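You operate a simulated robot arm through the tools that you are given. There is no shell and no other tool. Be economical: measure what you need, move in short steps, check, and stop when the job is done.

You run a simulated two-armed robot. Do the job below in one go: nothing can be reset, and whatever is moved stays where it is left.

Task
Screw the cap back on the grey-capped jar. Take the marked crucible from the furnace bench and leave it on the press bench. Turn the table dryer timer knob to 40 min. Put one of the tins from the blue table on the teal table. Put the box marked "labels" from the blue table on the tiled bench and the box marked "card" on top of the book there. Fetch the seal box from the blue table and set it on the middle shelf of the hopper stand. Any order will do. Set down upright: marked crucible, box, seal box.

It is judged by the outcome, as a careful person would: the job done as asked, and still so three seconds after it is handed in. It fails if anything else is knocked over, pushed out of place, dropped, spilled or broken. Lids that push on must go on centred and level and be pressed home; caps that screw on are set level and turned clockwise until they are tight.

Robot
Two 7-joint arms with fingered hands on one trunk, on a base that drives. Base frame: it is fixed to the floor where the robot stands at the start and does not move with it; the origin is under the middle of the robot, x ahead of it, y to its left, z up; the surface under the hand at the start is at about z = 780. Lengths are in mm, angles in degrees, forces in N, time in s.
The left shoulder is at the start at [54, 158, 1044], the right one opposite. With the tool pointing down near the work surface each hand reaches from about 440 to 840 mm from the robot's upright axis, wherever it stands, measured 20 degrees to its own side. Places, roughly: beige box, blue box, grey box [3000, -750, 750]; book (15x21x4 cm) [3100, -400, 800]; grey-capped jar [500, 0, 750]; marked crucible [-1250, -2000, 750]; middle shelf of the hopper stand [5500, 2300, 400]; press bench [-1300, -6300, 800]; seal box [3000, 500, 750]; table dryer timer knob [1100, -1400, 800]; teal table [2800, -3200, 800]; tiled bench [-1300, -400, 800]; tin [2500, -750, 750]. Payload 4 kg a hand.
Tool frame (each hand has its own): the origin (TCP) lies between the finger pads and is the grasp point; the fingertips stand 30 mm ahead of it; z points along the fingers, y is the line along which they close. The gripper opens to 104 mm. The gripper's body begins 35 mm behind the TCP. The gripper is a hand of 4 fingers: y runs from the thumb to the fingers, the wrist lies at [-15, -104, -178] in the tool frame, and closing takes about 1.5 s.
Orientation is told as [roll, pitch, yaw] about the base's x, y, z axes, in that order, counted from this pose: with the fingers straight down and the wrist toward the robot, the tool's x, y and z point along [0, 1, 0], [1, 0, 0] and [0, 0, -1] of the base frame.

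Tools
- The arms move only by the tool jog_arm. It takes "left_increments", "right_increments" or both (then of equal length, played together; a hand with none holds still); each is text: rows parted by semicolons, each of 7 numbers parted by spaces: the shift along the base's x, y, z in units of 25 mm (1.0 is 25 mm), then the turn, a rotation vector about the base's x, y, z in units of 8 degrees (1.0 is 8 degrees), then the finger opening in m, from 0 to 0.104. In form: tx ty tz wx wy wz jaw; .... A call has 1 to 12 rows; each row shifts and turns the commanded pose from where the row before left it. A call with a number of a shift or a turn outside -1 to 1 is refused whole. Rows are played at 5 a second. More than 50 mm and 8.6 degrees between two rows, or a gripper value outside its range, and nothing of the call is played. A pose out of reach is approached as far as the arm can. The call stops where the force on the tool passes 40 N (or 10 N more than at its start, if that is more) or the arm is blocked; 0.2 s more then pass. Each finger travels about 45 mm/s and halts on what it meets, pressing with about 33 N; the grip force reading is that of the motor and also rises with nothing between the fingers. The clock runs only during rows and for 0.2 s after the last one: add rows that do not move to give the fingers time. The reply holds the time, the measured pose of the TCP, the force on the tool along the base axes, the opening and the grip force, in the units named above and with some noise, with the torque about the TCP (base axes, N m) and any sound that the robot's microphone picked up.
- Cameras (640 x 400 px; columns grow to the right, rows downward): "scene" is now at [135.1, 4.3, 1219.7]; the picture's right is [0.05, -1.00, -0.00], its down [-0.55, -0.03, -0.84] and it looks along [0.83, 0.04, -0.55] (base axes); focal length 232 px, centre (320, 200). "left" rides on the left gripper at [-61, -92, -130] in its tool frame; the picture's right is [-0.81, -0.28, 0.52], its down [0.53, -0.71, 0.45] and it looks along [0.24, 0.64, 0.72] (tool axes); focal length 275 px, centre (320, 200). "right" rides on the right gripper at [61, -92, -130] in its tool frame; the picture's right is [-0.81, 0.28, -0.52], its down [-0.53, -0.71, 0.45] and it looks along [-0.24, 0.64, 0.72] (tool axes); focal length 275 px, centre (320, 200). There is no depth. A picture from a camera that has moved, and an enlarged one, comes with that camera's place and axes in the base frame and with its lens.
- capture(camera): a new picture of that camera. No time passes.
- raise_lower(by): slides the trunk up (or, below 0, down) by that many mm; the arms and the scene camera ride with it, the base frame stays. It gives what a move gives, with no picture.
- steer(legs): drives the robot by 1 to 6 legs, each [ahead, turn to the left] in mm and degrees, along the robot's own axes; the way and the turn of a leg run together, so that a leg with both is an arc; at most 1500 mm and 180 degrees a leg. The arms and the cameras ride along, it lands a little off, and it stops where it bumps. It gives what a move gives.
- hand_shape(shape, hand): the hand has 4 fingers and takes this shape, open, in about a second: jaw (thumb against the fingers, like two jaws); tri (thumb and two fingers); tip (a fingertip pinch); poke (one finger out to press); point (the index stretched); flat (the hand flat); cup (the hand cupped); fist (a fist). The gripper value then closes the fingers along that shape, each until it touches; the sizes above hold for jaw. It gives what a move gives, with no picture.
- aim_head(pan, tilt): turns the head with the scene camera to pan (to the left, within 80 degrees either way) and tilt (down, from -29 to 69), counted from straight ahead of the robot. It gives what a move gives.
- inspect(camera, box): a new picture of the part [left, top, right, bottom] of that camera's present view, enlarged. No time passes.
- close_job(): hands the job in; it is judged then, once.

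Go step by step. Nothing tells you exact positions but the pictures and the camera data: compare them with the known pose of the tool, close in by small moves and look again before you grip or let go. The budget is 186 turns and 154 pictures, counting those below and the enlarged ones. Unless the task says otherwise, let go and move clear before handing in.

The tools are called after "Request:" by a JSON object that holds its "api" and its "payload". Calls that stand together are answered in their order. jog_arm: Moves the arms, as the interface text tells. Its arguments: {"type":"object","properties":{"left_increments":{"type":"string"},"right_increments":{"type":"string"}},"required":[]} The other tools are called the same way: raise_lower (by) slides the trunk up or down; hand_shape (shape, hand) gives the hand a shape; steer (legs) drives the base; aim_head (pan, tilt) turns the head that bears the scene camera; capture (camera) takes a picture; inspect (camera, box) takes an enlarged picture of a part of a camera's view; close_job () hands the job in.

At the start:

```text
t: 0.0
left_eef_pos: [545.5, 201.1, 1113.7]
left_ee_rot: [0.0, 0.0, 0.0]
left_force: [1.3, 0.1, -0.6]
left_wrist_torque: [0.0, 0.01, 0.02]
left_opening: 103.5
left_grip_force: 0.0
left_shape: jaw
right_eef_pos: [480.7, -204.5, 1075.7]
right_ee_rot: [0.0, 0.0, 0.0]
right_force: [0.9, -0.2, 0.2]
right_wrist_torque: [0.01, -0.02, 0.03]
right_opening: 103.7
right_grip_force: 0.1
right_shape: jaw
trunk travel left (down, up): [-250.0, 257.0]
robot x, y, heading: [-1.4, -0.5, 0.1]
head pan, tilt: [3.1, 32.6]
```

scene: 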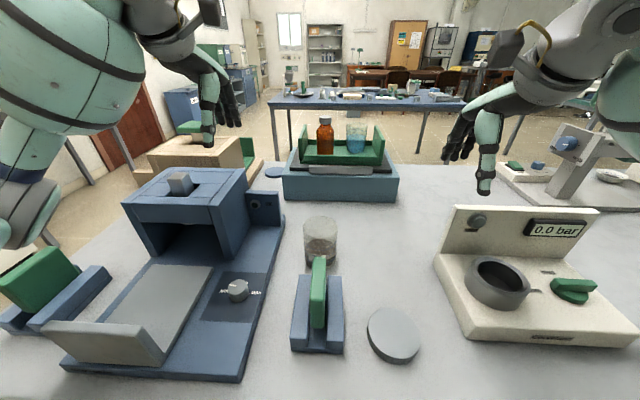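
right: 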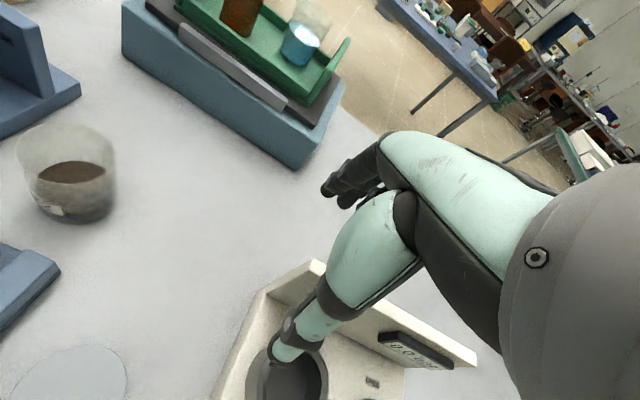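
left: 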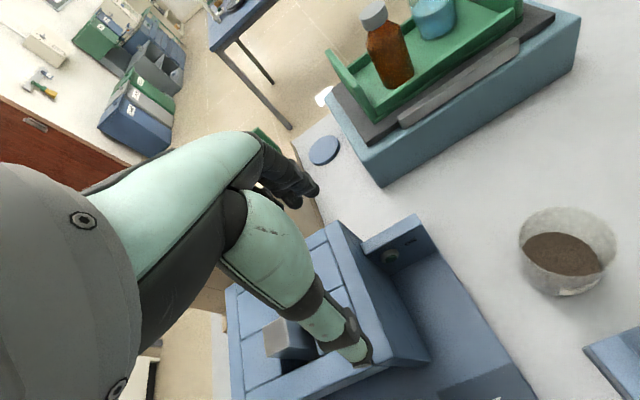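

I see a jar without its cap near [575, 25] and a grey disc near [355, -118] that looks like its cap. I'll look closer at both before moving.

Request:
{"api": "inspect", "payload": {"camera": "scene", "box": [240, 190, 460, 390]}}

Request:
{"api": "inspect", "payload": {"camera": "scene", "box": [240, 60, 520, 200]}}

```text
2.00 times, centred on (350, 290) of scene
camera zoom: at [135.1, 4.3, 1219.7], right [0.05, -1.0, 0.0], down [-0.55, -0.03, -0.84], along [0.83, 0.04, -0.55], focal length 465 px, centre (260, 20)
```

zoom: 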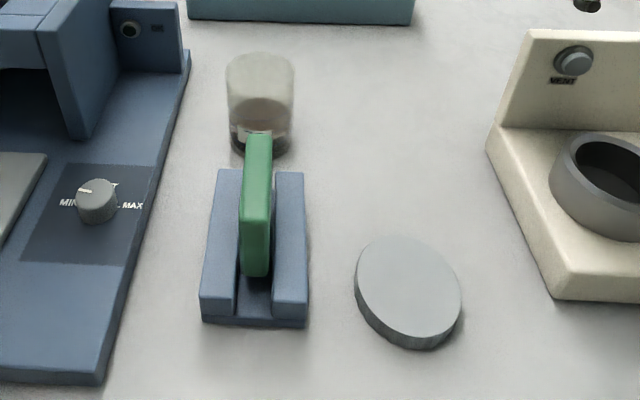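

```text
2.29 times, centred on (380, 130) of scene
camera zoom: at [135.1, 4.3, 1219.7], right [0.05, -1.0, 0.0], down [-0.55, -0.03, -0.84], along [0.83, 0.04, -0.55], focal length 531 px, centre (183, 360)
```

zoom: 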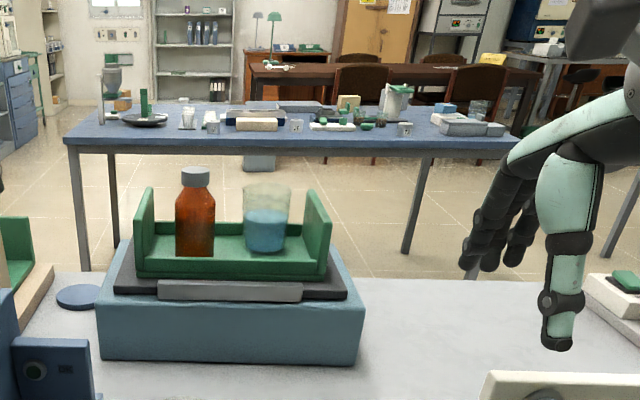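

The cap lies too close to the trunk to reach. I'll back off 130 mm and look down at the cap and jar again.

Request:
{"api": "steer", "payload": {"legs": [[-130, 0]]}}

Request:
{"api": "aim_head", "payload": {"pan": -3, "tilt": 45}}

Request:
{"api": "capture", "payload": {"camera": "scene"}}

Request:
{"api": "capture", "payload": {"camera": "right"}}

```text
t: 1.3
left_eef_pos: [404.3, 200.0, 1120.0]
left_ee_rot: [-0.1, -1.1, -0.3]
left_force: [-0.1, 0.3, 1.1]
left_wrist_torque: [-0.02, -0.02, 0.02]
left_opening: 103.7
left_grip_force: 0.0
left_shape: jaw
right_eef_pos: [337.3, -205.4, 1083.1]
right_ee_rot: [-0.2, -0.8, -0.1]
right_force: [-0.3, -0.2, -0.2]
right_wrist_torque: [-0.02, 0.0, 0.0]
right_opening: 104.1
right_grip_force: 0.0
right_shape: jaw
trunk travel left (down, up): [-250.0, 257.0]
robot x, y, heading: [-130.5, -3.1, -0.0]
head pan, tilt: [3.1, 32.6]
```

```text
t: 2.0
left_eef_pos: [391.4, 196.8, 1127.8]
left_ee_rot: [-0.9, -2.8, -0.9]
left_force: [0.1, -0.1, -0.5]
left_wrist_torque: [0.01, 0.01, -0.01]
left_opening: 103.9
left_grip_force: 0.1
left_shape: jaw
right_eef_pos: [323.9, -207.0, 1088.3]
right_ee_rot: [-0.1, -1.5, -0.2]
right_force: [0.0, 0.6, -0.4]
right_wrist_torque: [-0.02, -0.03, 0.0]
right_opening: 104.1
right_grip_force: 0.1
right_shape: jaw
trunk travel left (down, up): [-250.0, 257.0]
robot x, y, heading: [-127.7, -0.7, -0.2]
head pan, tilt: [-3.0, 45.0]
```

```text
148 pictures are left
camera scene: at [-3.3, -4.8, 1201.5], right [-0.05, -1.0, 0.0], down [-0.71, 0.04, -0.7], along [0.7, -0.04, -0.72], focal length 232 px, centre (320, 200)
```

scene: 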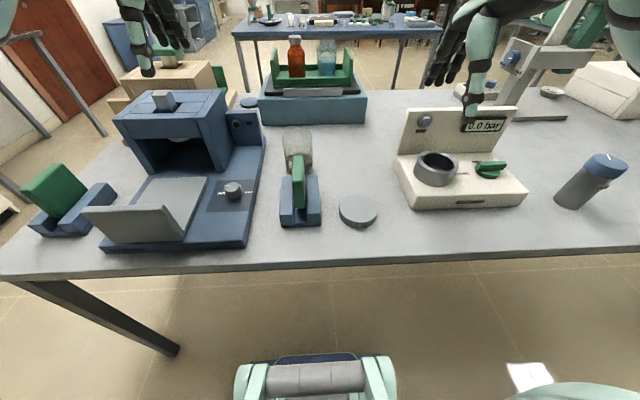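

```text
147 pictures are left
camera right: at [229.1, -144.0, 1215.8], right [0.26, -0.81, 0.53], down [-0.7, -0.53, -0.47], along [0.66, -0.25, -0.71], focal length 275 px, centre (320, 200)
```

right: 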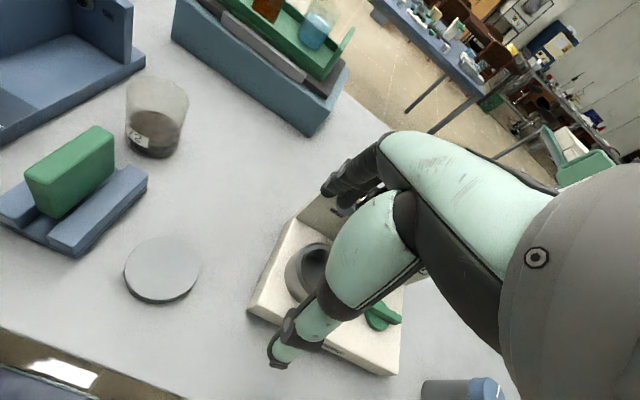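

Request:
{"api": "inspect", "payload": {"camera": "scene", "box": [255, 115, 415, 235]}}

Request:
{"api": "inspect", "payload": {"camera": "right", "box": [60, 60, 220, 320]}}

```text
3.33 times, centred on (335, 175) of scene
camera zoom: at [-3.3, -4.8, 1201.5], right [-0.05, -1.0, 0.0], down [-0.71, 0.04, -0.7], along [0.7, -0.04, -0.72], focal length 775 px, centre (270, 283)
```

zoom: 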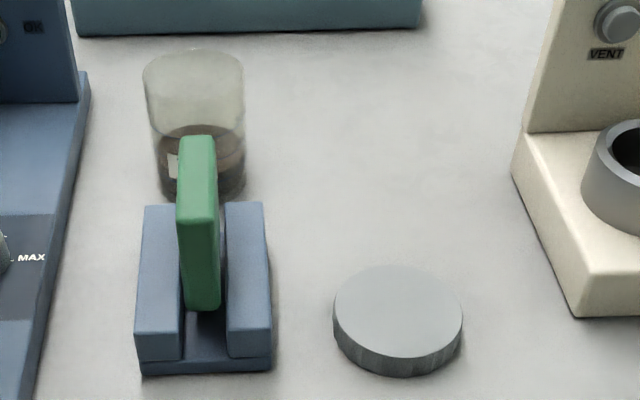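

```text
1.54 times, centred on (140, 190) of right
camera zoom: at [229.1, -144.0, 1215.8], right [0.26, -0.81, 0.53], down [-0.7, -0.53, -0.47], along [0.66, -0.25, -0.71], focal length 424 px, centre (597, 215)
```

zoom: 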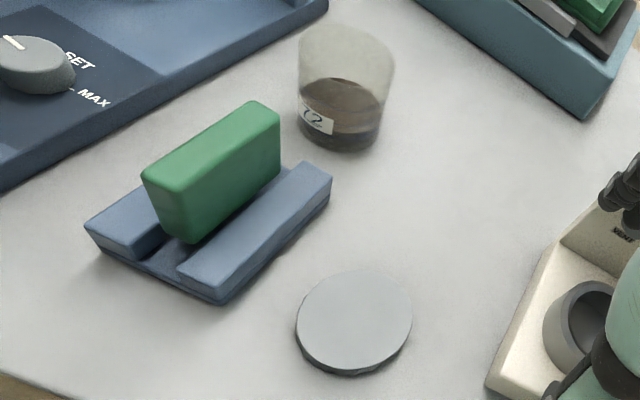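

The cap is about 90 mm across at [352, -115], with its top up at z about 803. The open jar is at [541, 20], its rim at about 880 and 78 mm wide. I'll bring the right hand above the cap.

Request:
{"api": "jog_arm", "payload": {"right_increments": "0.19 0.61 -1 0 0 0 0.104; 0.19 0.61 -1 0 0 0 0.104; 0.19 0.61 -1 0 0 0 0.104; 0.19 0.61 -1 0 0 0 0.104; 0.19 0.61 -1 0 0 0 0.104; 0.19 0.61 -1 0 0 0 0.104; 0 0 0 0 0 0 0.104; 0 0 0 0 0 0 0.104"}}

Request:
{"api": "capture", "payload": {"camera": "right"}}

Request:
{"api": "capture", "payload": {"camera": "scene"}}

```text
t: 3.9
left_eef_pos: [392.4, 195.8, 1127.5]
left_ee_rot: [-1.1, -2.6, -0.9]
left_force: [0.5, 0.3, 0.4]
left_wrist_torque: [0.02, 0.0, -0.01]
left_opening: 103.8
left_grip_force: 0.1
left_shape: jaw
right_eef_pos: [354.7, -114.1, 937.3]
right_ee_rot: [-0.1, -1.5, -0.1]
right_force: [-0.4, 0.8, -0.1]
right_wrist_torque: [-0.02, -0.06, 0.01]
right_opening: 104.0
right_grip_force: 0.2
right_shape: jaw
trunk travel left (down, up): [-250.0, 257.0]
robot x, y, heading: [-130.5, -4.1, -0.0]
head pan, tilt: [-3.0, 45.0]
```

```text
144 pictures are left
camera right: at [259.7, -52.3, 1065.7], right [0.26, -0.81, 0.53], down [-0.7, -0.53, -0.47], along [0.66, -0.25, -0.71], focal length 275 px, centre (320, 200)
```

right: 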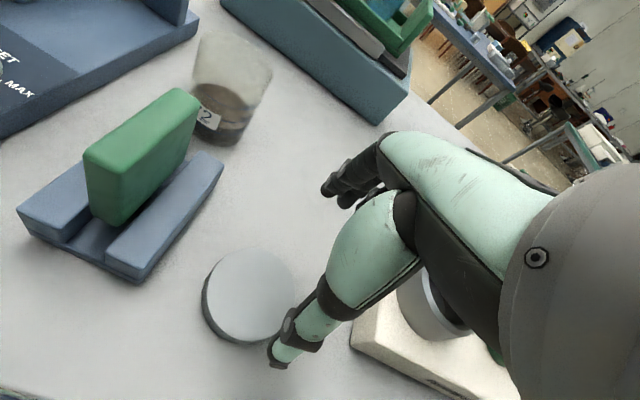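

```text
143 pictures are left
camera scene: at [-2.1, -4.7, 1201.3], right [-0.05, -1.0, 0.0], down [-0.72, 0.04, -0.7], along [0.7, -0.04, -0.72], focal length 232 px, centre (320, 200)
```

scene: 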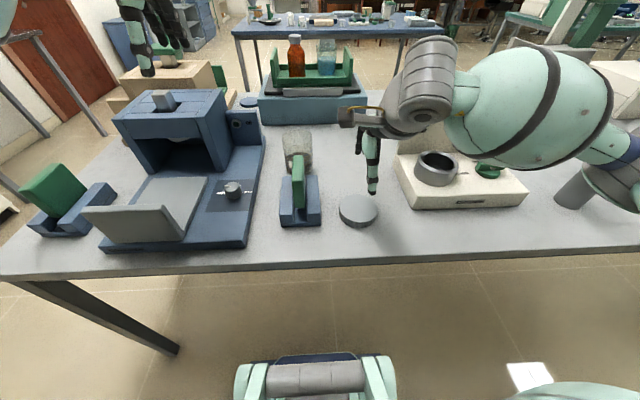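

The cap centre agrees in both views at about [352, -113]. I'll level the hand and go down around it.

Request:
{"api": "jog_arm", "payload": {"right_increments": "-0.1 0.05 -0.6 0 0.19 0 0.104; 0 0 -1 0 0 0 0.104; 0 0 -1 0 0 0 0.104; 0 0 -1 0 0 0 0.104; 0 0 0 0 0 0 0.104; 0 0 0 0 0 0 0.104"}}

Request:
{"api": "capture", "payload": {"camera": "right"}}

Request:
{"api": "inspect", "payload": {"camera": "scene", "box": [280, 100, 480, 240]}}

```text
t: 5.2
left_eef_pos: [393.2, 196.7, 1128.3]
left_ee_rot: [-0.9, -2.6, -0.9]
left_force: [-0.3, -0.4, 0.7]
left_wrist_torque: [0.0, -0.01, 0.0]
left_opening: 103.9
left_grip_force: 0.1
left_shape: jaw
right_eef_pos: [352.5, -113.9, 848.4]
right_ee_rot: [-0.1, 0.0, -0.1]
right_force: [-0.3, 0.0, 0.6]
right_wrist_torque: [-0.01, -0.03, -0.04]
right_opening: 104.0
right_grip_force: 0.0
right_shape: jaw
trunk travel left (down, up): [-250.0, 257.0]
robot x, y, heading: [-130.6, 3.5, -0.1]
head pan, tilt: [-3.0, 45.0]
```

```text
142 pictures are left
camera right: at [260.6, -51.8, 978.2], right [0.27, -0.81, 0.52], down [-0.71, -0.53, -0.45], along [0.64, -0.25, -0.73], focal length 275 px, centre (320, 200)
```

right: 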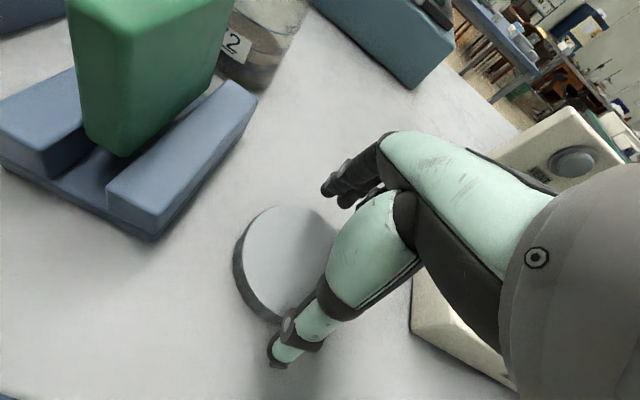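

```text
2.86 times, centred on (380, 170) of scene
camera zoom: at [-2.3, -4.9, 1201.3], right [-0.05, -1.0, 0.0], down [-0.72, 0.04, -0.7], along [0.7, -0.04, -0.72], focal length 664 px, centre (149, 286)
```

zoom: 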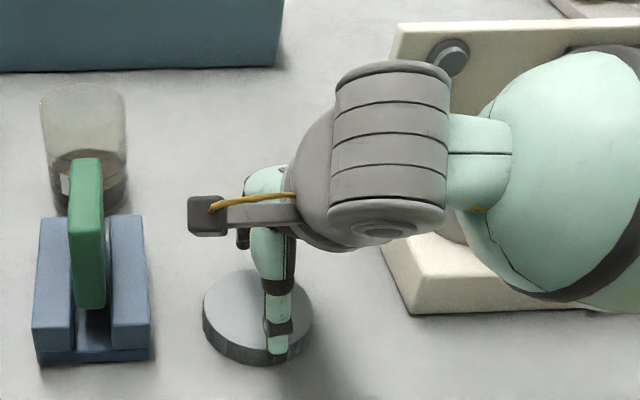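

Request:
{"api": "jog_arm", "payload": {"right_increments": "-0.08 0.04 -0.7 0 0 0 0.104; 0 0 -0.66 0 0 0 0.104; 0 0 0 0 0 0 0.104; 0 0 0 0 0 0 0.104"}}

Request:
{"api": "capture", "payload": {"camera": "right"}}

Request:
{"api": "inspect", "payload": {"camera": "scene", "box": [280, 100, 480, 240]}}

```text
t: 6.2
left_eef_pos: [392.3, 195.7, 1128.1]
left_ee_rot: [-0.9, -2.6, -0.8]
left_force: [0.1, -0.1, 0.2]
left_wrist_torque: [0.0, 0.0, -0.01]
left_opening: 104.1
left_grip_force: 0.1
left_shape: jaw
right_eef_pos: [350.2, -112.3, 813.3]
right_ee_rot: [-0.1, 0.2, -0.1]
right_force: [0.3, 0.1, -0.1]
right_wrist_torque: [0.0, -0.05, 0.01]
right_opening: 103.8
right_grip_force: 0.1
right_shape: jaw
trunk travel left (down, up): [-250.0, 257.0]
robot x, y, heading: [-129.4, 1.5, -0.1]
head pan, tilt: [-3.0, 45.0]
```

```text
140 pictures are left
camera right: at [258.8, -50.5, 944.1], right [0.27, -0.81, 0.52], down [-0.71, -0.53, -0.45], along [0.64, -0.25, -0.73], focal length 275 px, centre (320, 200)
```

right: 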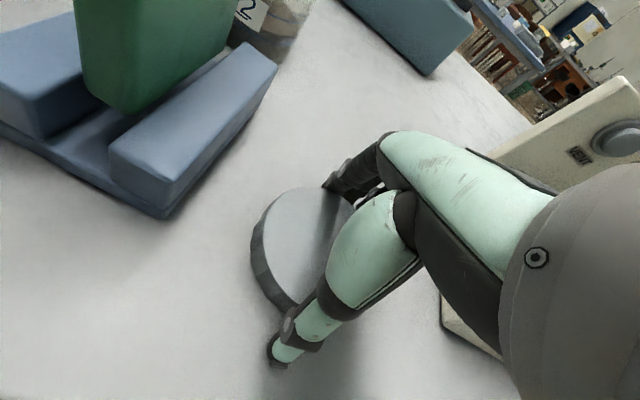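

```text
2.86 times, centred on (380, 170) of scene
camera zoom: at [-2.2, -4.8, 1201.3], right [-0.05, -1.0, 0.0], down [-0.72, 0.04, -0.7], along [0.7, -0.04, -0.72], focal length 664 px, centre (149, 286)
```

zoom: 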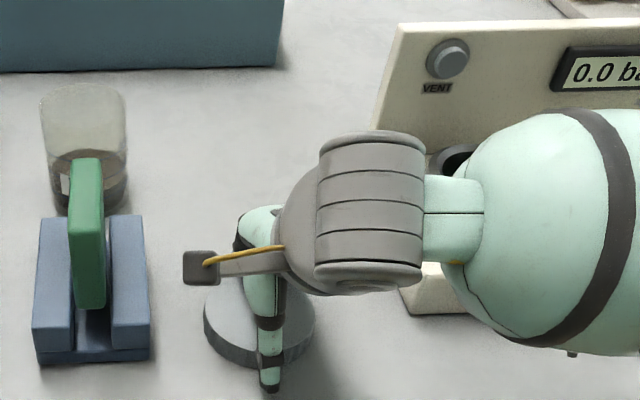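

The hand straddles the cap with no contact. Closing on it now.

Request:
{"api": "jog_arm", "payload": {"right_increments": "0 0 0 0 0 0 0.095; 0 0 0 0 0 0 0.085; 0 0 0 0 0 0 0.08; 0 0 0 0 0 0 0.08; 0 0 0 0 0 0 0.08; 0 0 0 0 0 0 0.08"}}

Request:
{"api": "jog_arm", "payload": {"right_increments": "0 0 0.4 0 0 0 0.08; 0 0 0.6 0 0 0 0.08; 0 0 0 0 0 0 0.08"}}

Request:
{"api": "capture", "payload": {"camera": "right"}}

Request:
{"api": "inspect", "payload": {"camera": "scene", "box": [280, 100, 480, 240]}}

```text
t: 7.7
left_eef_pos: [392.7, 196.4, 1127.5]
left_ee_rot: [-1.0, -2.6, -0.9]
left_force: [-0.8, 0.2, -0.4]
left_wrist_torque: [0.02, 0.0, -0.01]
left_opening: 104.2
left_grip_force: 0.0
left_shape: jaw
right_eef_pos: [350.1, -111.6, 814.0]
right_ee_rot: [0.0, 0.2, -0.1]
right_force: [1.0, 0.0, 0.4]
right_wrist_torque: [0.0, 0.0, -0.03]
right_opening: 82.5
right_grip_force: 33.2
right_shape: jaw
trunk travel left (down, up): [-250.0, 257.0]
robot x, y, heading: [-129.0, 3.4, -0.0]
head pan, tilt: [-3.0, 45.0]
```

```text
t: 8.4
left_eef_pos: [392.4, 195.4, 1127.2]
left_ee_rot: [-0.9, -2.5, -0.9]
left_force: [0.2, -0.4, 0.1]
left_wrist_torque: [-0.01, -0.01, 0.0]
left_opening: 104.2
left_grip_force: 0.1
left_shape: jaw
right_eef_pos: [349.3, -111.0, 838.4]
right_ee_rot: [0.0, 0.2, -0.2]
right_force: [-0.7, 0.6, -0.1]
right_wrist_torque: [-0.01, 0.0, -0.01]
right_opening: 82.4
right_grip_force: 33.4
right_shape: jaw
trunk travel left (down, up): [-250.0, 257.0]
robot x, y, heading: [-130.3, -1.6, -0.1]
head pan, tilt: [-3.0, 45.0]
```

```text
138 pictures are left
camera right: at [257.6, -50.3, 968.7], right [0.27, -0.81, 0.52], down [-0.71, -0.53, -0.45], along [0.64, -0.25, -0.73], focal length 275 px, centre (320, 200)
```

right: 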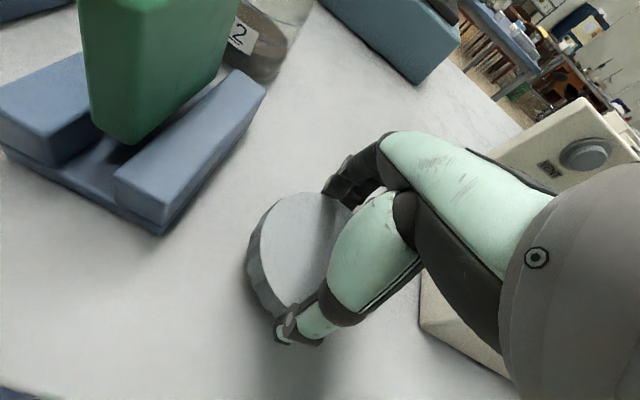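

```text
2.86 times, centred on (380, 170) of scene
camera zoom: at [-2.2, -4.9, 1201.3], right [-0.05, -1.0, 0.0], down [-0.72, 0.04, -0.7], along [0.7, -0.04, -0.72], focal length 664 px, centre (149, 286)
```

zoom: 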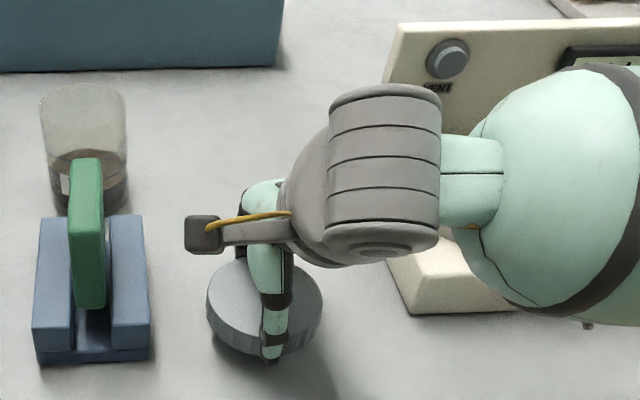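

The cap is held at an opening of about 82 mm. I put the jar at [548, 24] with its rim near 879, so I'll carry the cap high over the green block and stop above the jar.

Request:
{"api": "jog_arm", "payload": {"right_increments": "0 0 1 0 0 0 0.08; 0 0 1 0 0 0 0.08; 0 0 1 0 0 0 0.08; 0 0 1 0 0 0 0.08; 0 0 1 0 0 0 0.08; 0 0 0.8 0 0 0 0.08; 1 0 0 0 0 0 0.08; 1 0.5 0 0 0 0 0.08; 1 0.7 0 0 0 0 0.08; 1 0.7 0 0 0 0 0.08; 1 0.7 0 0 0 0 0.08; 0 0 0 0 0 0 0.08"}}

Request:
{"api": "capture", "payload": {"camera": "right"}}

Request:
{"api": "inspect", "payload": {"camera": "scene", "box": [220, 60, 420, 200]}}

Request:
{"api": "inspect", "payload": {"camera": "left", "box": [320, 100, 640, 400]}}

```text
t: 11.1
left_eef_pos: [391.5, 196.5, 1127.2]
left_ee_rot: [-0.9, -2.6, -0.9]
left_force: [0.7, -0.4, 0.1]
left_wrist_torque: [0.03, 0.03, 0.04]
left_opening: 104.0
left_grip_force: 0.1
left_shape: jaw
right_eef_pos: [472.8, -48.2, 984.7]
right_ee_rot: [-0.1, 0.0, -0.2]
right_force: [0.2, 0.1, -0.1]
right_wrist_torque: [0.01, 0.0, 0.05]
right_opening: 82.7
right_grip_force: 33.0
right_shape: jaw
trunk travel left (down, up): [-250.0, 257.0]
robot x, y, heading: [-129.9, 0.8, -0.1]
head pan, tilt: [-3.0, 45.0]
```

```text
136 pictures are left
camera right: at [381.3, 13.9, 1114.0], right [0.27, -0.81, 0.52], down [-0.71, -0.53, -0.45], along [0.64, -0.25, -0.72], focal length 275 px, centre (320, 200)
```

right: 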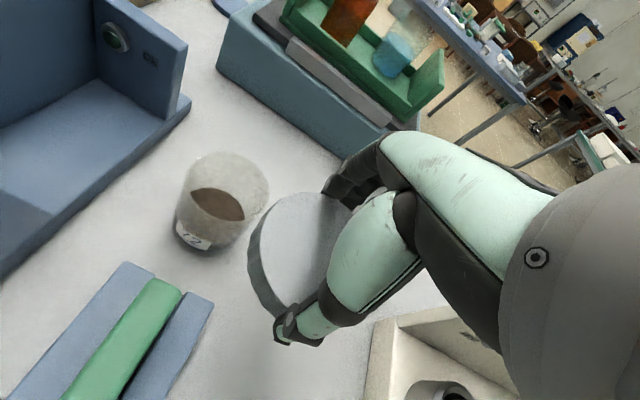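

```text
2.86 times, centred on (320, 130) of scene
camera zoom: at [-2.6, -5.3, 1201.3], right [-0.05, -1.0, 0.0], down [-0.72, 0.04, -0.7], along [0.7, -0.04, -0.72], focal length 664 px, centre (320, 400)
```

zoom: 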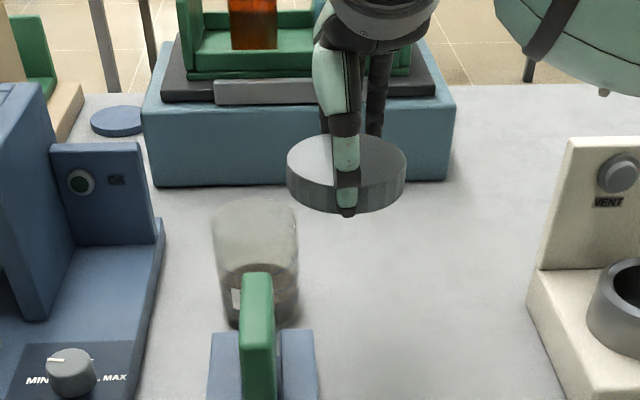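

```text
1.33 times, centred on (480, 250) of left
camera zoom: at [293.2, 138.8, 1254.6], right [-0.26, -0.81, -0.52], down [-0.68, 0.54, -0.5], along [0.68, 0.22, -0.7], focal length 367 px, centre (107, 133)
```

zoom: 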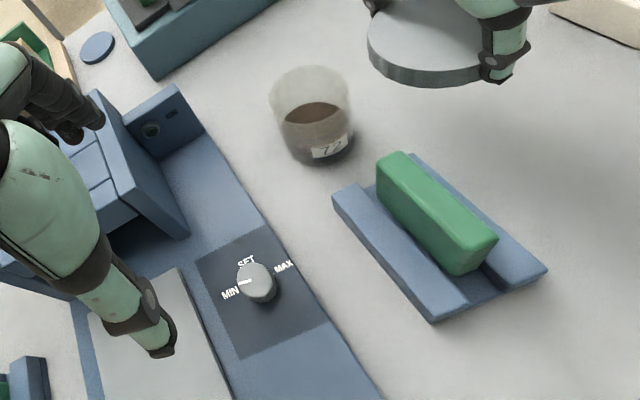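

Request:
{"api": "jog_arm", "payload": {"right_increments": "0.9 0.98 0 0 0 0 0.08; 0.9 0.98 0 0 0 0 0.08; 0.85 0.97 -0.4 0 0 0 0.08; 0 0 -0.6 0 0 0 0.08; 0 0 0 0 0 0 0.08; 0 0 0 0 0 0 0.08"}}

Request:
{"api": "capture", "payload": {"camera": "right"}}

Request:
{"api": "inspect", "payload": {"camera": "scene", "box": [240, 80, 360, 164]}}

Request:
{"api": "inspect", "payload": {"camera": "left", "box": [420, 100, 580, 240]}}

```text
t: 12.4
left_eef_pos: [392.7, 196.5, 1127.3]
left_ee_rot: [-0.9, -2.6, -0.9]
left_force: [-0.2, 0.4, -0.5]
left_wrist_torque: [-0.01, 0.02, -0.02]
left_opening: 104.2
left_grip_force: 0.1
left_shape: jaw
right_eef_pos: [539.5, 25.5, 959.0]
right_ee_rot: [-0.1, 0.1, -0.1]
right_force: [0.0, -0.8, 0.8]
right_wrist_torque: [-0.04, -0.03, -0.01]
right_opening: 82.5
right_grip_force: 33.0
right_shape: jaw
trunk travel left (down, up): [-250.0, 257.0]
robot x, y, heading: [-127.2, 3.3, -0.1]
head pan, tilt: [-3.0, 45.0]
```

```text
133 pictures are left
camera right: at [448.4, 86.9, 1089.1], right [0.27, -0.81, 0.52], down [-0.71, -0.53, -0.45], along [0.64, -0.25, -0.72], focal length 275 px, centre (320, 200)
```

right: 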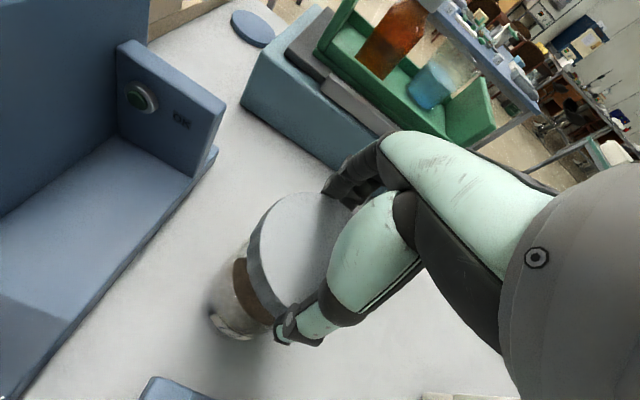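

```text
4.76 times, centred on (300, 122) of scene
camera zoom: at [-1.9, -5.0, 1201.2], right [-0.05, -1.0, 0.0], down [-0.72, 0.04, -0.7], along [0.7, -0.04, -0.72], focal length 1107 px, centre (415, 571)
```

zoom: 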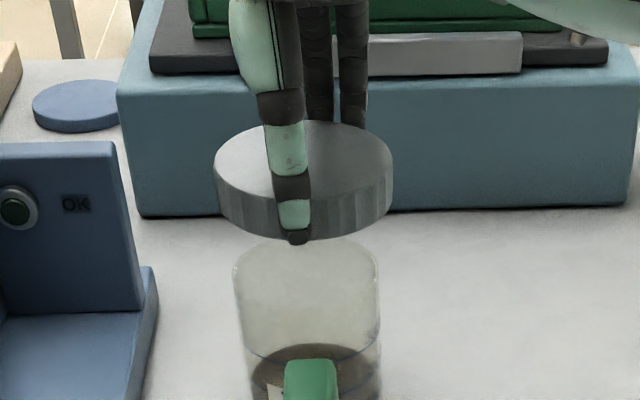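

```text
2.86 times, centred on (500, 170) of left
camera zoom: at [293.9, 139.1, 1254.3], right [-0.26, -0.81, -0.52], down [-0.68, 0.54, -0.5], along [0.68, 0.22, -0.7], focal length 786 px, centre (-194, 286)
```

zoom: 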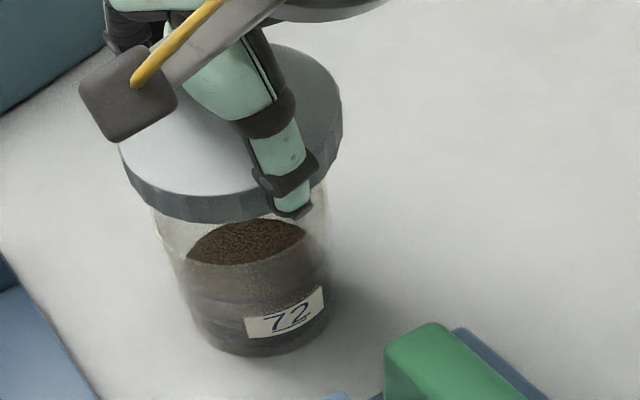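

The cap is nearly centred over the jar, with the jar about 2 mm further left. I'll correct that, go down close to the rim and check.

Request:
{"api": "jog_arm", "payload": {"right_increments": "0 0.08 -0.6 0 0 0 0.08; 0 0 -0.5 0 0 0 0.08; 0 0 -0.3 0 0 0 0.08; 0 0 0 0 0 0 0.08; 0 0 0 0 0 0 0.08"}}

Request:
{"api": "capture", "payload": {"camera": "right"}}

Request:
{"api": "inspect", "payload": {"camera": "scene", "box": [240, 80, 360, 164]}}

Request:
{"api": "inspect", "payload": {"camera": "left", "box": [420, 100, 580, 240]}}

```text
t: 13.7
left_eef_pos: [392.8, 195.6, 1128.1]
left_ee_rot: [-0.9, -2.6, -0.8]
left_force: [0.3, 0.2, -0.4]
left_wrist_torque: [0.01, -0.02, 0.01]
left_opening: 104.0
left_grip_force: 0.1
left_shape: jaw
right_eef_pos: [539.3, 27.8, 923.8]
right_ee_rot: [-0.1, 0.1, -0.1]
right_force: [0.0, -0.5, -0.8]
right_wrist_torque: [0.03, -0.01, 0.0]
right_opening: 82.6
right_grip_force: 32.8
right_shape: jaw
trunk travel left (down, up): [-250.0, 257.0]
robot x, y, heading: [-128.4, 3.1, 0.1]
head pan, tilt: [-3.0, 45.0]
```

```text
130 pictures are left
camera right: at [449.0, 89.1, 1053.8], right [0.27, -0.81, 0.52], down [-0.71, -0.53, -0.45], along [0.64, -0.25, -0.72], focal length 275 px, centre (320, 200)
```

right: 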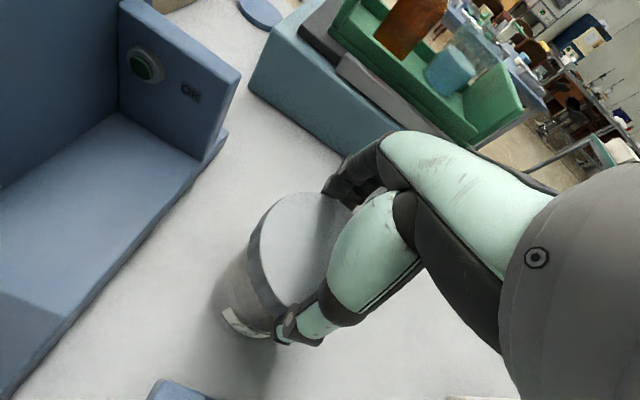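

```text
4.76 times, centred on (300, 122) of scene
camera zoom: at [-2.1, -4.8, 1201.3], right [-0.05, -1.0, 0.0], down [-0.72, 0.04, -0.7], along [0.7, -0.04, -0.72], focal length 1107 px, centre (415, 571)
```

zoom: 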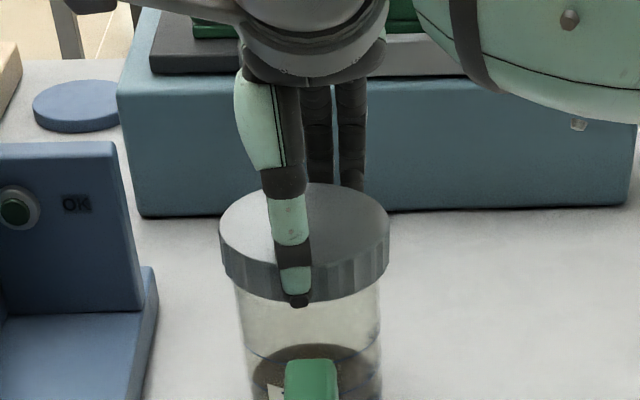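

```text
2.86 times, centred on (500, 170) of left
camera zoom: at [293.6, 139.4, 1254.4], right [-0.26, -0.81, -0.52], down [-0.68, 0.54, -0.5], along [0.68, 0.22, -0.7], focal length 786 px, centre (-194, 286)
```

zoom: 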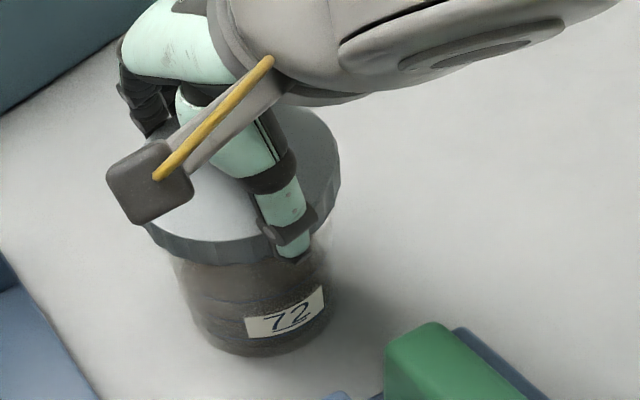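

Request:
{"api": "jog_arm", "payload": {"right_increments": "0 0 -0.15 0 0 0 0.08; 0 0 -0.15 0 0 0 0.08; 0 0 -0.15 0 0 0 0.08; 0 0 0 0 0 0 0.08"}}

```text
t: 14.7
left_eef_pos: [391.6, 196.5, 1128.6]
left_ee_rot: [-1.0, -2.6, -0.9]
left_force: [0.1, 1.2, -0.4]
left_wrist_torque: [-0.01, 0.0, 0.0]
left_opening: 104.0
left_grip_force: 0.0
left_shape: jaw
right_eef_pos: [540.3, 28.7, 910.8]
right_ee_rot: [-0.2, 0.1, 0.0]
right_force: [0.3, -0.7, 0.4]
right_wrist_torque: [0.01, -0.02, -0.03]
right_opening: 82.6
right_grip_force: 32.6
right_shape: jaw
trunk travel left (down, up): [-250.0, 257.0]
robot x, y, heading: [-131.2, -1.8, -0.1]
head pan, tilt: [-3.0, 45.0]
```

Request:
{"api": "jog_arm", "payload": {"right_increments": "0 0 -0.12 0 0 0 0.08; 0 0 -0.12 0 0 0 0.08; 0 0 -0.12 0 0 0 0.08; 0 0 0 0 0 0 0.08"}}

Request:
{"api": "inspect", "payload": {"camera": "scene", "box": [240, 80, 360, 164]}}

```text
t: 15.7
left_eef_pos: [392.4, 196.1, 1128.5]
left_ee_rot: [-1.0, -2.5, -0.9]
left_force: [-0.3, -0.4, 0.1]
left_wrist_torque: [0.01, 0.0, 0.02]
left_opening: 104.0
left_grip_force: 0.0
left_shape: jaw
right_eef_pos: [540.4, 27.8, 903.5]
right_ee_rot: [-0.1, 0.1, 0.0]
right_force: [0.0, 0.5, 0.4]
right_wrist_torque: [0.0, -0.04, 0.01]
right_opening: 82.5
right_grip_force: 32.8
right_shape: jaw
trunk travel left (down, up): [-250.0, 257.0]
robot x, y, heading: [-128.8, 0.9, -0.0]
head pan, tilt: [-3.0, 45.0]
```

```text
4.76 times, centred on (300, 122) of scene
camera zoom: at [-2.1, -4.8, 1201.3], right [-0.05, -1.0, 0.0], down [-0.72, 0.04, -0.7], along [0.7, -0.04, -0.72], focal length 1107 px, centre (415, 571)
```

zoom: 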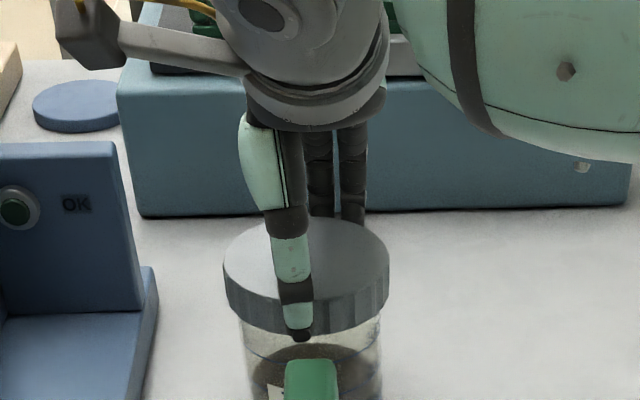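

Request:
{"api": "jog_arm", "payload": {"right_increments": "0 0 -0.1 0 0 0 0.08; 0 0 -0.1 0 0 0 0.08; 0 0 -0.1 0 0 0 0.08; 0 0 0 0 0 0 0.08"}}

Request:
{"api": "jog_arm", "payload": {"right_increments": "0 0 -0.1 0 0 0 0.08; 0 0 -0.1 0 0 0 0.08; 0 0 0 0 0 0 0.08"}}

```text
t: 16.6
left_eef_pos: [390.3, 196.4, 1129.3]
left_ee_rot: [-0.8, -2.7, -1.0]
left_force: [-0.6, 0.1, 0.0]
left_wrist_torque: [0.0, 0.0, -0.01]
left_opening: 104.1
left_grip_force: 0.0
left_shape: jaw
right_eef_pos: [540.1, 29.1, 899.7]
right_ee_rot: [-0.1, -0.2, -0.1]
right_force: [-1.1, 0.4, 16.1]
right_wrist_torque: [-0.05, 0.03, -0.01]
right_opening: 82.0
right_grip_force: 33.1
right_shape: jaw
trunk travel left (down, up): [-250.0, 257.0]
robot x, y, heading: [-129.6, 0.6, -0.1]
head pan, tilt: [-3.0, 45.0]
```

```text
t: 17.4
left_eef_pos: [389.3, 195.8, 1130.1]
left_ee_rot: [-0.9, -2.8, -0.9]
left_force: [0.1, 0.3, -0.7]
left_wrist_torque: [-0.02, 0.03, 0.04]
left_opening: 104.0
left_grip_force: 0.1
left_shape: jaw
right_eef_pos: [540.2, 28.8, 897.4]
right_ee_rot: [0.1, -0.5, 0.0]
right_force: [1.1, -0.7, 34.3]
right_wrist_torque: [-0.12, 0.01, 0.0]
right_opening: 81.4
right_grip_force: 33.2
right_shape: jaw
trunk travel left (down, up): [-250.0, 257.0]
robot x, y, heading: [-131.5, -2.2, 0.1]
head pan, tilt: [-3.0, 45.0]
```

Contact at about 900, so the cap sits on the rim. I'll ease off to a light press and start turning clockwise.

Request:
{"api": "jog_arm", "payload": {"right_increments": "0 0 0.1 0 0 0 0.08; 0 0 0 0 0 -0.6 0.08; 0 0 0 0 0 -0.6 0.08; 0 0 0 0 0 -0.6 0.08; 0 0 0 0 0 0 0.08"}}

Request:
{"api": "jog_arm", "payload": {"right_increments": "0 0 0 0 0 -0.7 0.08; 0 0 0 0 0 -0.7 0.08; 0 0 0 0 0 -0.7 0.08; 0 0 0 0 0 0 0.08"}}

Request:
{"api": "inspect", "payload": {"camera": "left", "box": [420, 100, 580, 240]}}

```text
t: 18.6
left_eef_pos: [389.9, 195.4, 1130.2]
left_ee_rot: [-0.9, -2.9, -0.9]
left_force: [0.0, 1.5, -0.6]
left_wrist_torque: [-0.03, 0.0, -0.01]
left_opening: 104.0
left_grip_force: 0.1
left_shape: jaw
right_eef_pos: [539.5, 29.7, 898.7]
right_ee_rot: [0.0, -0.5, -14.6]
right_force: [4.6, -1.1, 31.1]
right_wrist_torque: [-0.08, -0.06, -0.02]
right_opening: 81.1
right_grip_force: 32.9
right_shape: jaw
trunk travel left (down, up): [-250.0, 257.0]
robot x, y, heading: [-131.4, 3.6, -0.1]
head pan, tilt: [-3.0, 45.0]
```

```text
t: 19.6
left_eef_pos: [390.4, 195.2, 1130.0]
left_ee_rot: [-0.9, -2.8, -0.9]
left_force: [-0.5, -0.8, -0.1]
left_wrist_torque: [0.02, 0.01, -0.03]
left_opening: 103.9
left_grip_force: 0.1
left_shape: jaw
right_eef_pos: [540.9, 27.2, 897.6]
right_ee_rot: [0.1, -0.3, -31.4]
right_force: [5.2, 0.9, 28.5]
right_wrist_torque: [-0.06, -0.08, 0.02]
right_opening: 80.9
right_grip_force: 33.0
right_shape: jaw
trunk travel left (down, up): [-250.0, 257.0]
robot x, y, heading: [-128.7, 2.7, -0.1]
head pan, tilt: [-3.0, 45.0]
```

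```text
2.86 times, centred on (500, 170) of left
camera zoom: at [290.7, 139.1, 1255.5], right [-0.26, -0.81, -0.52], down [-0.68, 0.54, -0.5], along [0.68, 0.22, -0.7], focal length 786 px, centre (-194, 286)
```

zoom: 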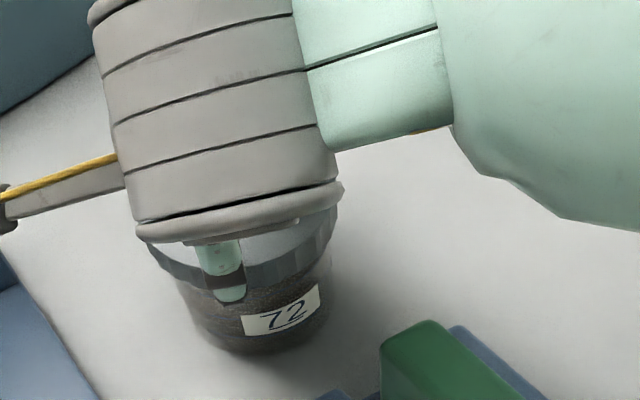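

The jar stays still (label unmoved) and the cap is turning. Continuing.

Request:
{"api": "jog_arm", "payload": {"right_increments": "0 0 0 0 0 -0.8 0.08; 0 0 0 0 0 -0.8 0.08; 0 0 0 0 0 -0.8 0.08; 0 0 0 0 0 -0.8 0.08; 0 0 0 0 0 -0.8 0.08; 0 0 0 0 0 0 0.08"}}

```text
t: 21.1
left_eef_pos: [388.5, 196.8, 1128.7]
left_ee_rot: [-1.0, -2.8, -0.9]
left_force: [0.3, -0.1, -0.7]
left_wrist_torque: [0.04, 0.0, -0.02]
left_opening: 103.9
left_grip_force: 0.0
left_shape: jaw
right_eef_pos: [544.5, 34.9, 898.8]
right_ee_rot: [0.3, 0.0, -62.3]
right_force: [-2.3, 4.3, 22.4]
right_wrist_torque: [0.11, 0.1, 0.02]
right_opening: 80.8
right_grip_force: 33.4
right_shape: jaw
trunk travel left (down, up): [-250.0, 257.0]
robot x, y, heading: [-131.0, 0.3, 0.0]
head pan, tilt: [-3.0, 45.0]
```

Request:
{"api": "inspect", "payload": {"camera": "left", "box": [400, 100, 600, 260]}}

Request:
{"api": "inspect", "payload": {"camera": "scene", "box": [240, 80, 360, 164]}}

```text
2.50 times, centred on (500, 180) of left
camera zoom: at [290.6, 139.1, 1255.5], right [-0.26, -0.81, -0.52], down [-0.68, 0.54, -0.5], along [0.68, 0.22, -0.7], focal length 688 px, centre (-130, 250)
```

zoom: 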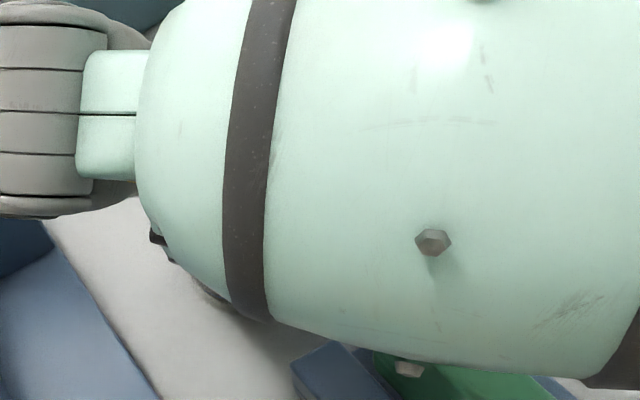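

```text
4.76 times, centred on (300, 122) of scene
camera zoom: at [-5.4, -5.1, 1201.7], right [-0.05, -1.0, 0.0], down [-0.71, 0.04, -0.7], along [0.7, -0.04, -0.71], focal length 1107 px, centre (415, 571)
```

zoom: 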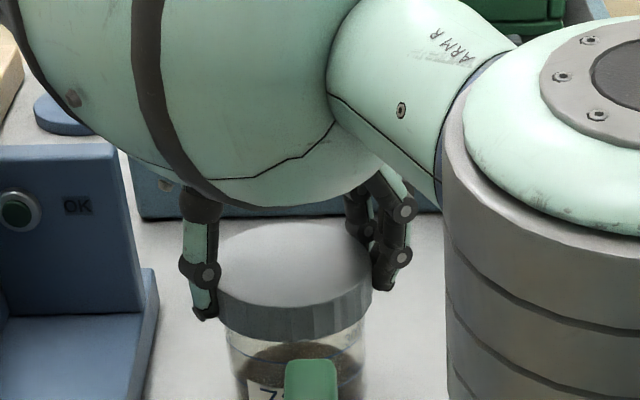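

The jar crept about 6 mm as the wrist neared its limit at yaw -62. I'll release, rise, swing the hand back to a positive yaw and take a fresh grip.

Request:
{"api": "jog_arm", "payload": {"right_increments": "0 0 0.1 0 0 0 0.104; 0 0 0 0 0 0 0.104; 0 0 0 0 0 0 0.104; 0 0 0 0 0 0 0.104; 0 0 0.5 0 0 0 0.104; 0 0 0.7 0 0 0 0.104; 0 0 1 0 0 0 0.104; 0 0 0 0 0 1 0.104; 0 0 0 0 0 1 0.104; 0 0 0 0 0 1 0.104; 0 0 0 0 0 1 0.104; 0 0 0 0 0 1 0.104"}}

Request:
{"api": "jog_arm", "payload": {"right_increments": "0 0 0 0 0 1 0.104; 0 0 0 0 0 1 0.104; 0 0 0 0 0 1 0.104; 0 0 0 0 0 1 0.104; 0 0 0 0 0 1 0.104; 0 0 0 0 0 1 0.104; 0 0 0 0 0 1 0.104; 0 0 0 0 0 1 0.104; 0 0 0 0 0 1 0.104; 0 0 0 0 0 0 0.104; 0 0 0 0 0 0 0.104"}}

Request:
{"api": "inspect", "payload": {"camera": "left", "box": [400, 100, 600, 260]}}

Request:
{"api": "inspect", "payload": {"camera": "scene", "box": [240, 80, 360, 164]}}

```text
t: 23.6
left_eef_pos: [392.7, 195.7, 1129.2]
left_ee_rot: [-0.9, -2.6, -0.9]
left_force: [0.1, 0.5, 0.8]
left_wrist_torque: [0.03, 0.0, 0.03]
left_opening: 103.8
left_grip_force: 0.0
left_shape: jaw
right_eef_pos: [534.2, 25.8, 939.1]
right_ee_rot: [-0.2, 0.2, -23.1]
right_force: [-1.0, -2.2, 0.1]
right_wrist_torque: [-0.01, 0.0, -0.01]
right_opening: 103.9
right_grip_force: 0.0
right_shape: jaw
right hand out of reach, approached as far as the arm can: row 5, 7
trunk travel left (down, up): [-250.0, 257.0]
robot x, y, heading: [-125.6, 0.9, -0.2]
head pan, tilt: [-3.0, 45.0]
```

```text
t: 26.1
left_eef_pos: [392.8, 196.4, 1127.5]
left_ee_rot: [-1.0, -2.5, -0.9]
left_force: [1.1, 0.1, -0.3]
left_wrist_torque: [-0.01, 0.0, 0.01]
left_opening: 104.3
left_grip_force: 0.0
left_shape: jaw
right_eef_pos: [536.5, 25.5, 939.0]
right_ee_rot: [-0.1, 0.1, 44.7]
right_force: [0.2, -0.4, 0.1]
right_wrist_torque: [-0.02, -0.01, 0.0]
right_opening: 104.1
right_grip_force: 0.0
right_shape: jaw
right hand out of reach, approached as far as the arm can: row 9
trunk travel left (down, up): [-250.0, 257.0]
robot x, y, heading: [-128.7, -2.3, -0.2]
head pan, tilt: [-3.0, 45.0]
```

```text
2.50 times, centred on (500, 180) of left
camera zoom: at [293.7, 139.4, 1254.4], right [-0.26, -0.81, -0.52], down [-0.68, 0.54, -0.5], along [0.68, 0.22, -0.7], focal length 688 px, centre (-130, 250)
```

zoom: 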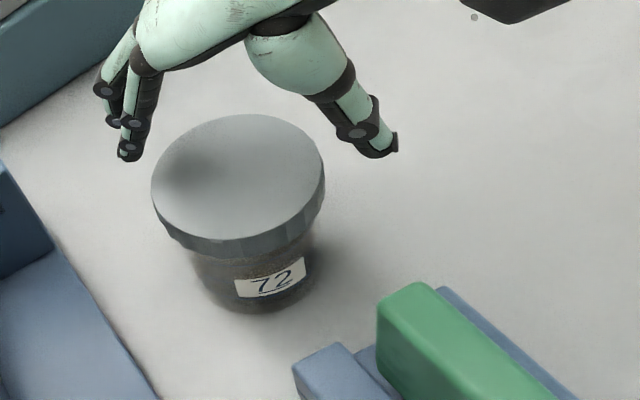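

```text
4.76 times, centred on (300, 122) of scene
camera zoom: at [-2.0, -4.8, 1201.3], right [-0.05, -1.0, 0.0], down [-0.72, 0.04, -0.7], along [0.7, -0.04, -0.72], focal length 1107 px, centre (415, 571)
```

zoom: 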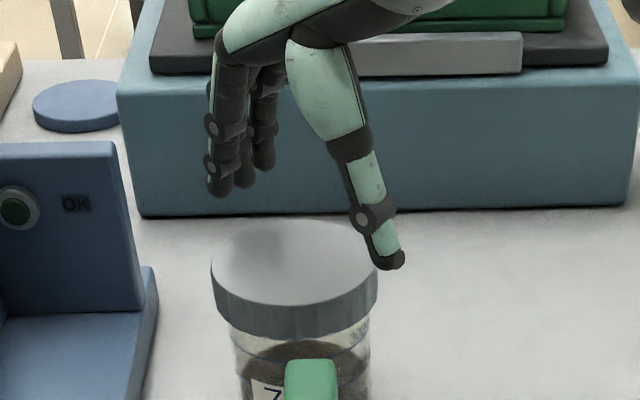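

Request:
{"api": "jog_arm", "payload": {"right_increments": "0.04 0.26 -0.3 0 0 0 0.104; 0 0 -0.5 0 0 0 0.104; 0 0 -0.5 0 0 0 0.104; 0 0 -0.35 0 0 0 0.104; 0 0 0 0 0 0 0.104"}}

Request:
{"api": "inspect", "payload": {"camera": "scene", "box": [240, 80, 360, 164]}}

Request:
{"api": "inspect", "payload": {"camera": "left", "box": [400, 100, 600, 260]}}

```text
t: 27.2
left_eef_pos: [392.5, 197.0, 1128.7]
left_ee_rot: [-1.0, -2.6, -0.9]
left_force: [0.5, -0.1, 0.6]
left_wrist_torque: [0.05, -0.04, 0.02]
left_opening: 104.2
left_grip_force: 0.0
left_shape: jaw
right_eef_pos: [537.2, 31.8, 896.1]
right_ee_rot: [-0.1, 0.0, 44.7]
right_force: [0.2, 0.8, 0.4]
right_wrist_torque: [0.04, -0.05, 0.02]
right_opening: 104.0
right_grip_force: 0.0
right_shape: jaw
trunk travel left (down, up): [-250.0, 257.0]
robot x, y, heading: [-129.5, -0.3, 0.2]
head pan, tilt: [-3.0, 45.0]
```

```text
4.76 times, centred on (300, 122) of scene
camera zoom: at [-2.3, -4.7, 1201.3], right [-0.05, -1.0, 0.0], down [-0.72, 0.04, -0.7], along [0.7, -0.04, -0.72], focal length 1107 px, centre (415, 571)
```

zoom: 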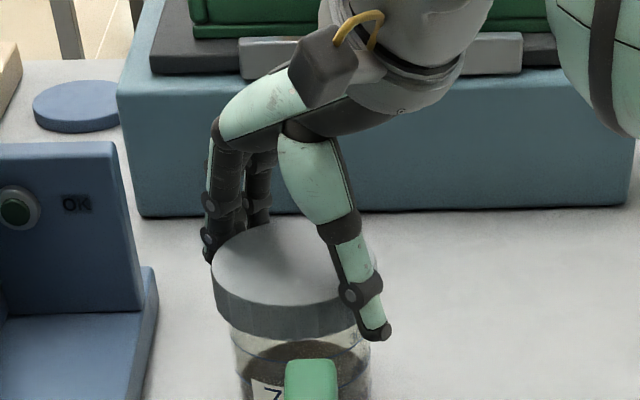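

```text
2.50 times, centred on (500, 180) of left
camera zoom: at [293.4, 139.5, 1254.5], right [-0.26, -0.81, -0.52], down [-0.68, 0.54, -0.5], along [0.68, 0.22, -0.7], focal length 688 px, centre (-130, 250)
```

zoom: 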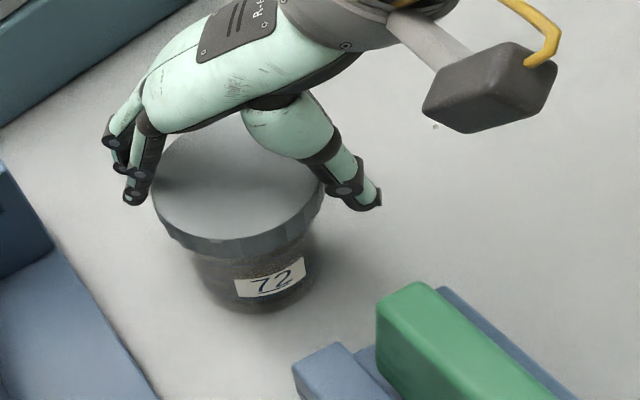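

Request:
{"api": "jog_arm", "payload": {"right_increments": "0 0 0 0 0 0 0.08; 0 0 0 0 0 0 0.07; 0 0 0 0 0 0 0.07; 0 0 0 0 0 0 0.07; 0 0 0 0 0 -0.9 0.07; 0 0 0 0 0 -0.9 0.07; 0 0 0 0 0 -0.9 0.07; 0 0 0 0 0 -0.9 0.07; 0 0 0 0 0 -0.9 0.07; 0 0 0 0 0 0 0.07"}}

Request:
{"api": "inspect", "payload": {"camera": "scene", "box": [240, 80, 360, 164]}}

Request:
{"api": "inspect", "payload": {"camera": "left", "box": [400, 100, 600, 260]}}

```text
t: 29.4
left_eef_pos: [392.8, 194.8, 1128.2]
left_ee_rot: [-1.0, -2.6, -0.9]
left_force: [-0.1, -0.5, 0.5]
left_wrist_torque: [0.02, 0.0, -0.01]
left_opening: 104.2
left_grip_force: 0.0
left_shape: jaw
right_eef_pos: [536.1, 32.0, 896.8]
right_ee_rot: [-0.1, 0.2, 8.6]
right_force: [0.1, -0.3, -0.7]
right_wrist_torque: [0.01, 0.06, 0.01]
right_opening: 84.7
right_grip_force: 32.8
right_shape: jaw
trunk travel left (down, up): [-250.0, 257.0]
robot x, y, heading: [-128.8, -1.5, -0.1]
head pan, tilt: [-3.0, 45.0]
```

```text
4.76 times, centred on (300, 122) of scene
camera zoom: at [-1.8, -5.1, 1201.2], right [-0.05, -1.0, 0.0], down [-0.72, 0.04, -0.7], along [0.7, -0.04, -0.72], focal length 1107 px, centre (415, 571)
```

zoom: 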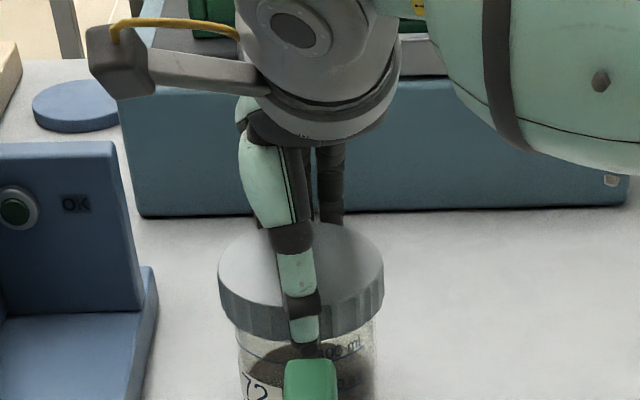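

```text
2.50 times, centred on (500, 180) of left
camera zoom: at [293.9, 139.1, 1254.3], right [-0.26, -0.81, -0.52], down [-0.68, 0.54, -0.5], along [0.68, 0.22, -0.7], focal length 688 px, centre (-130, 250)
```

zoom: 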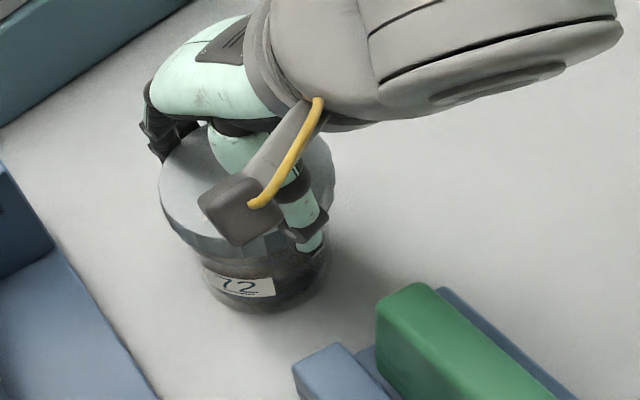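

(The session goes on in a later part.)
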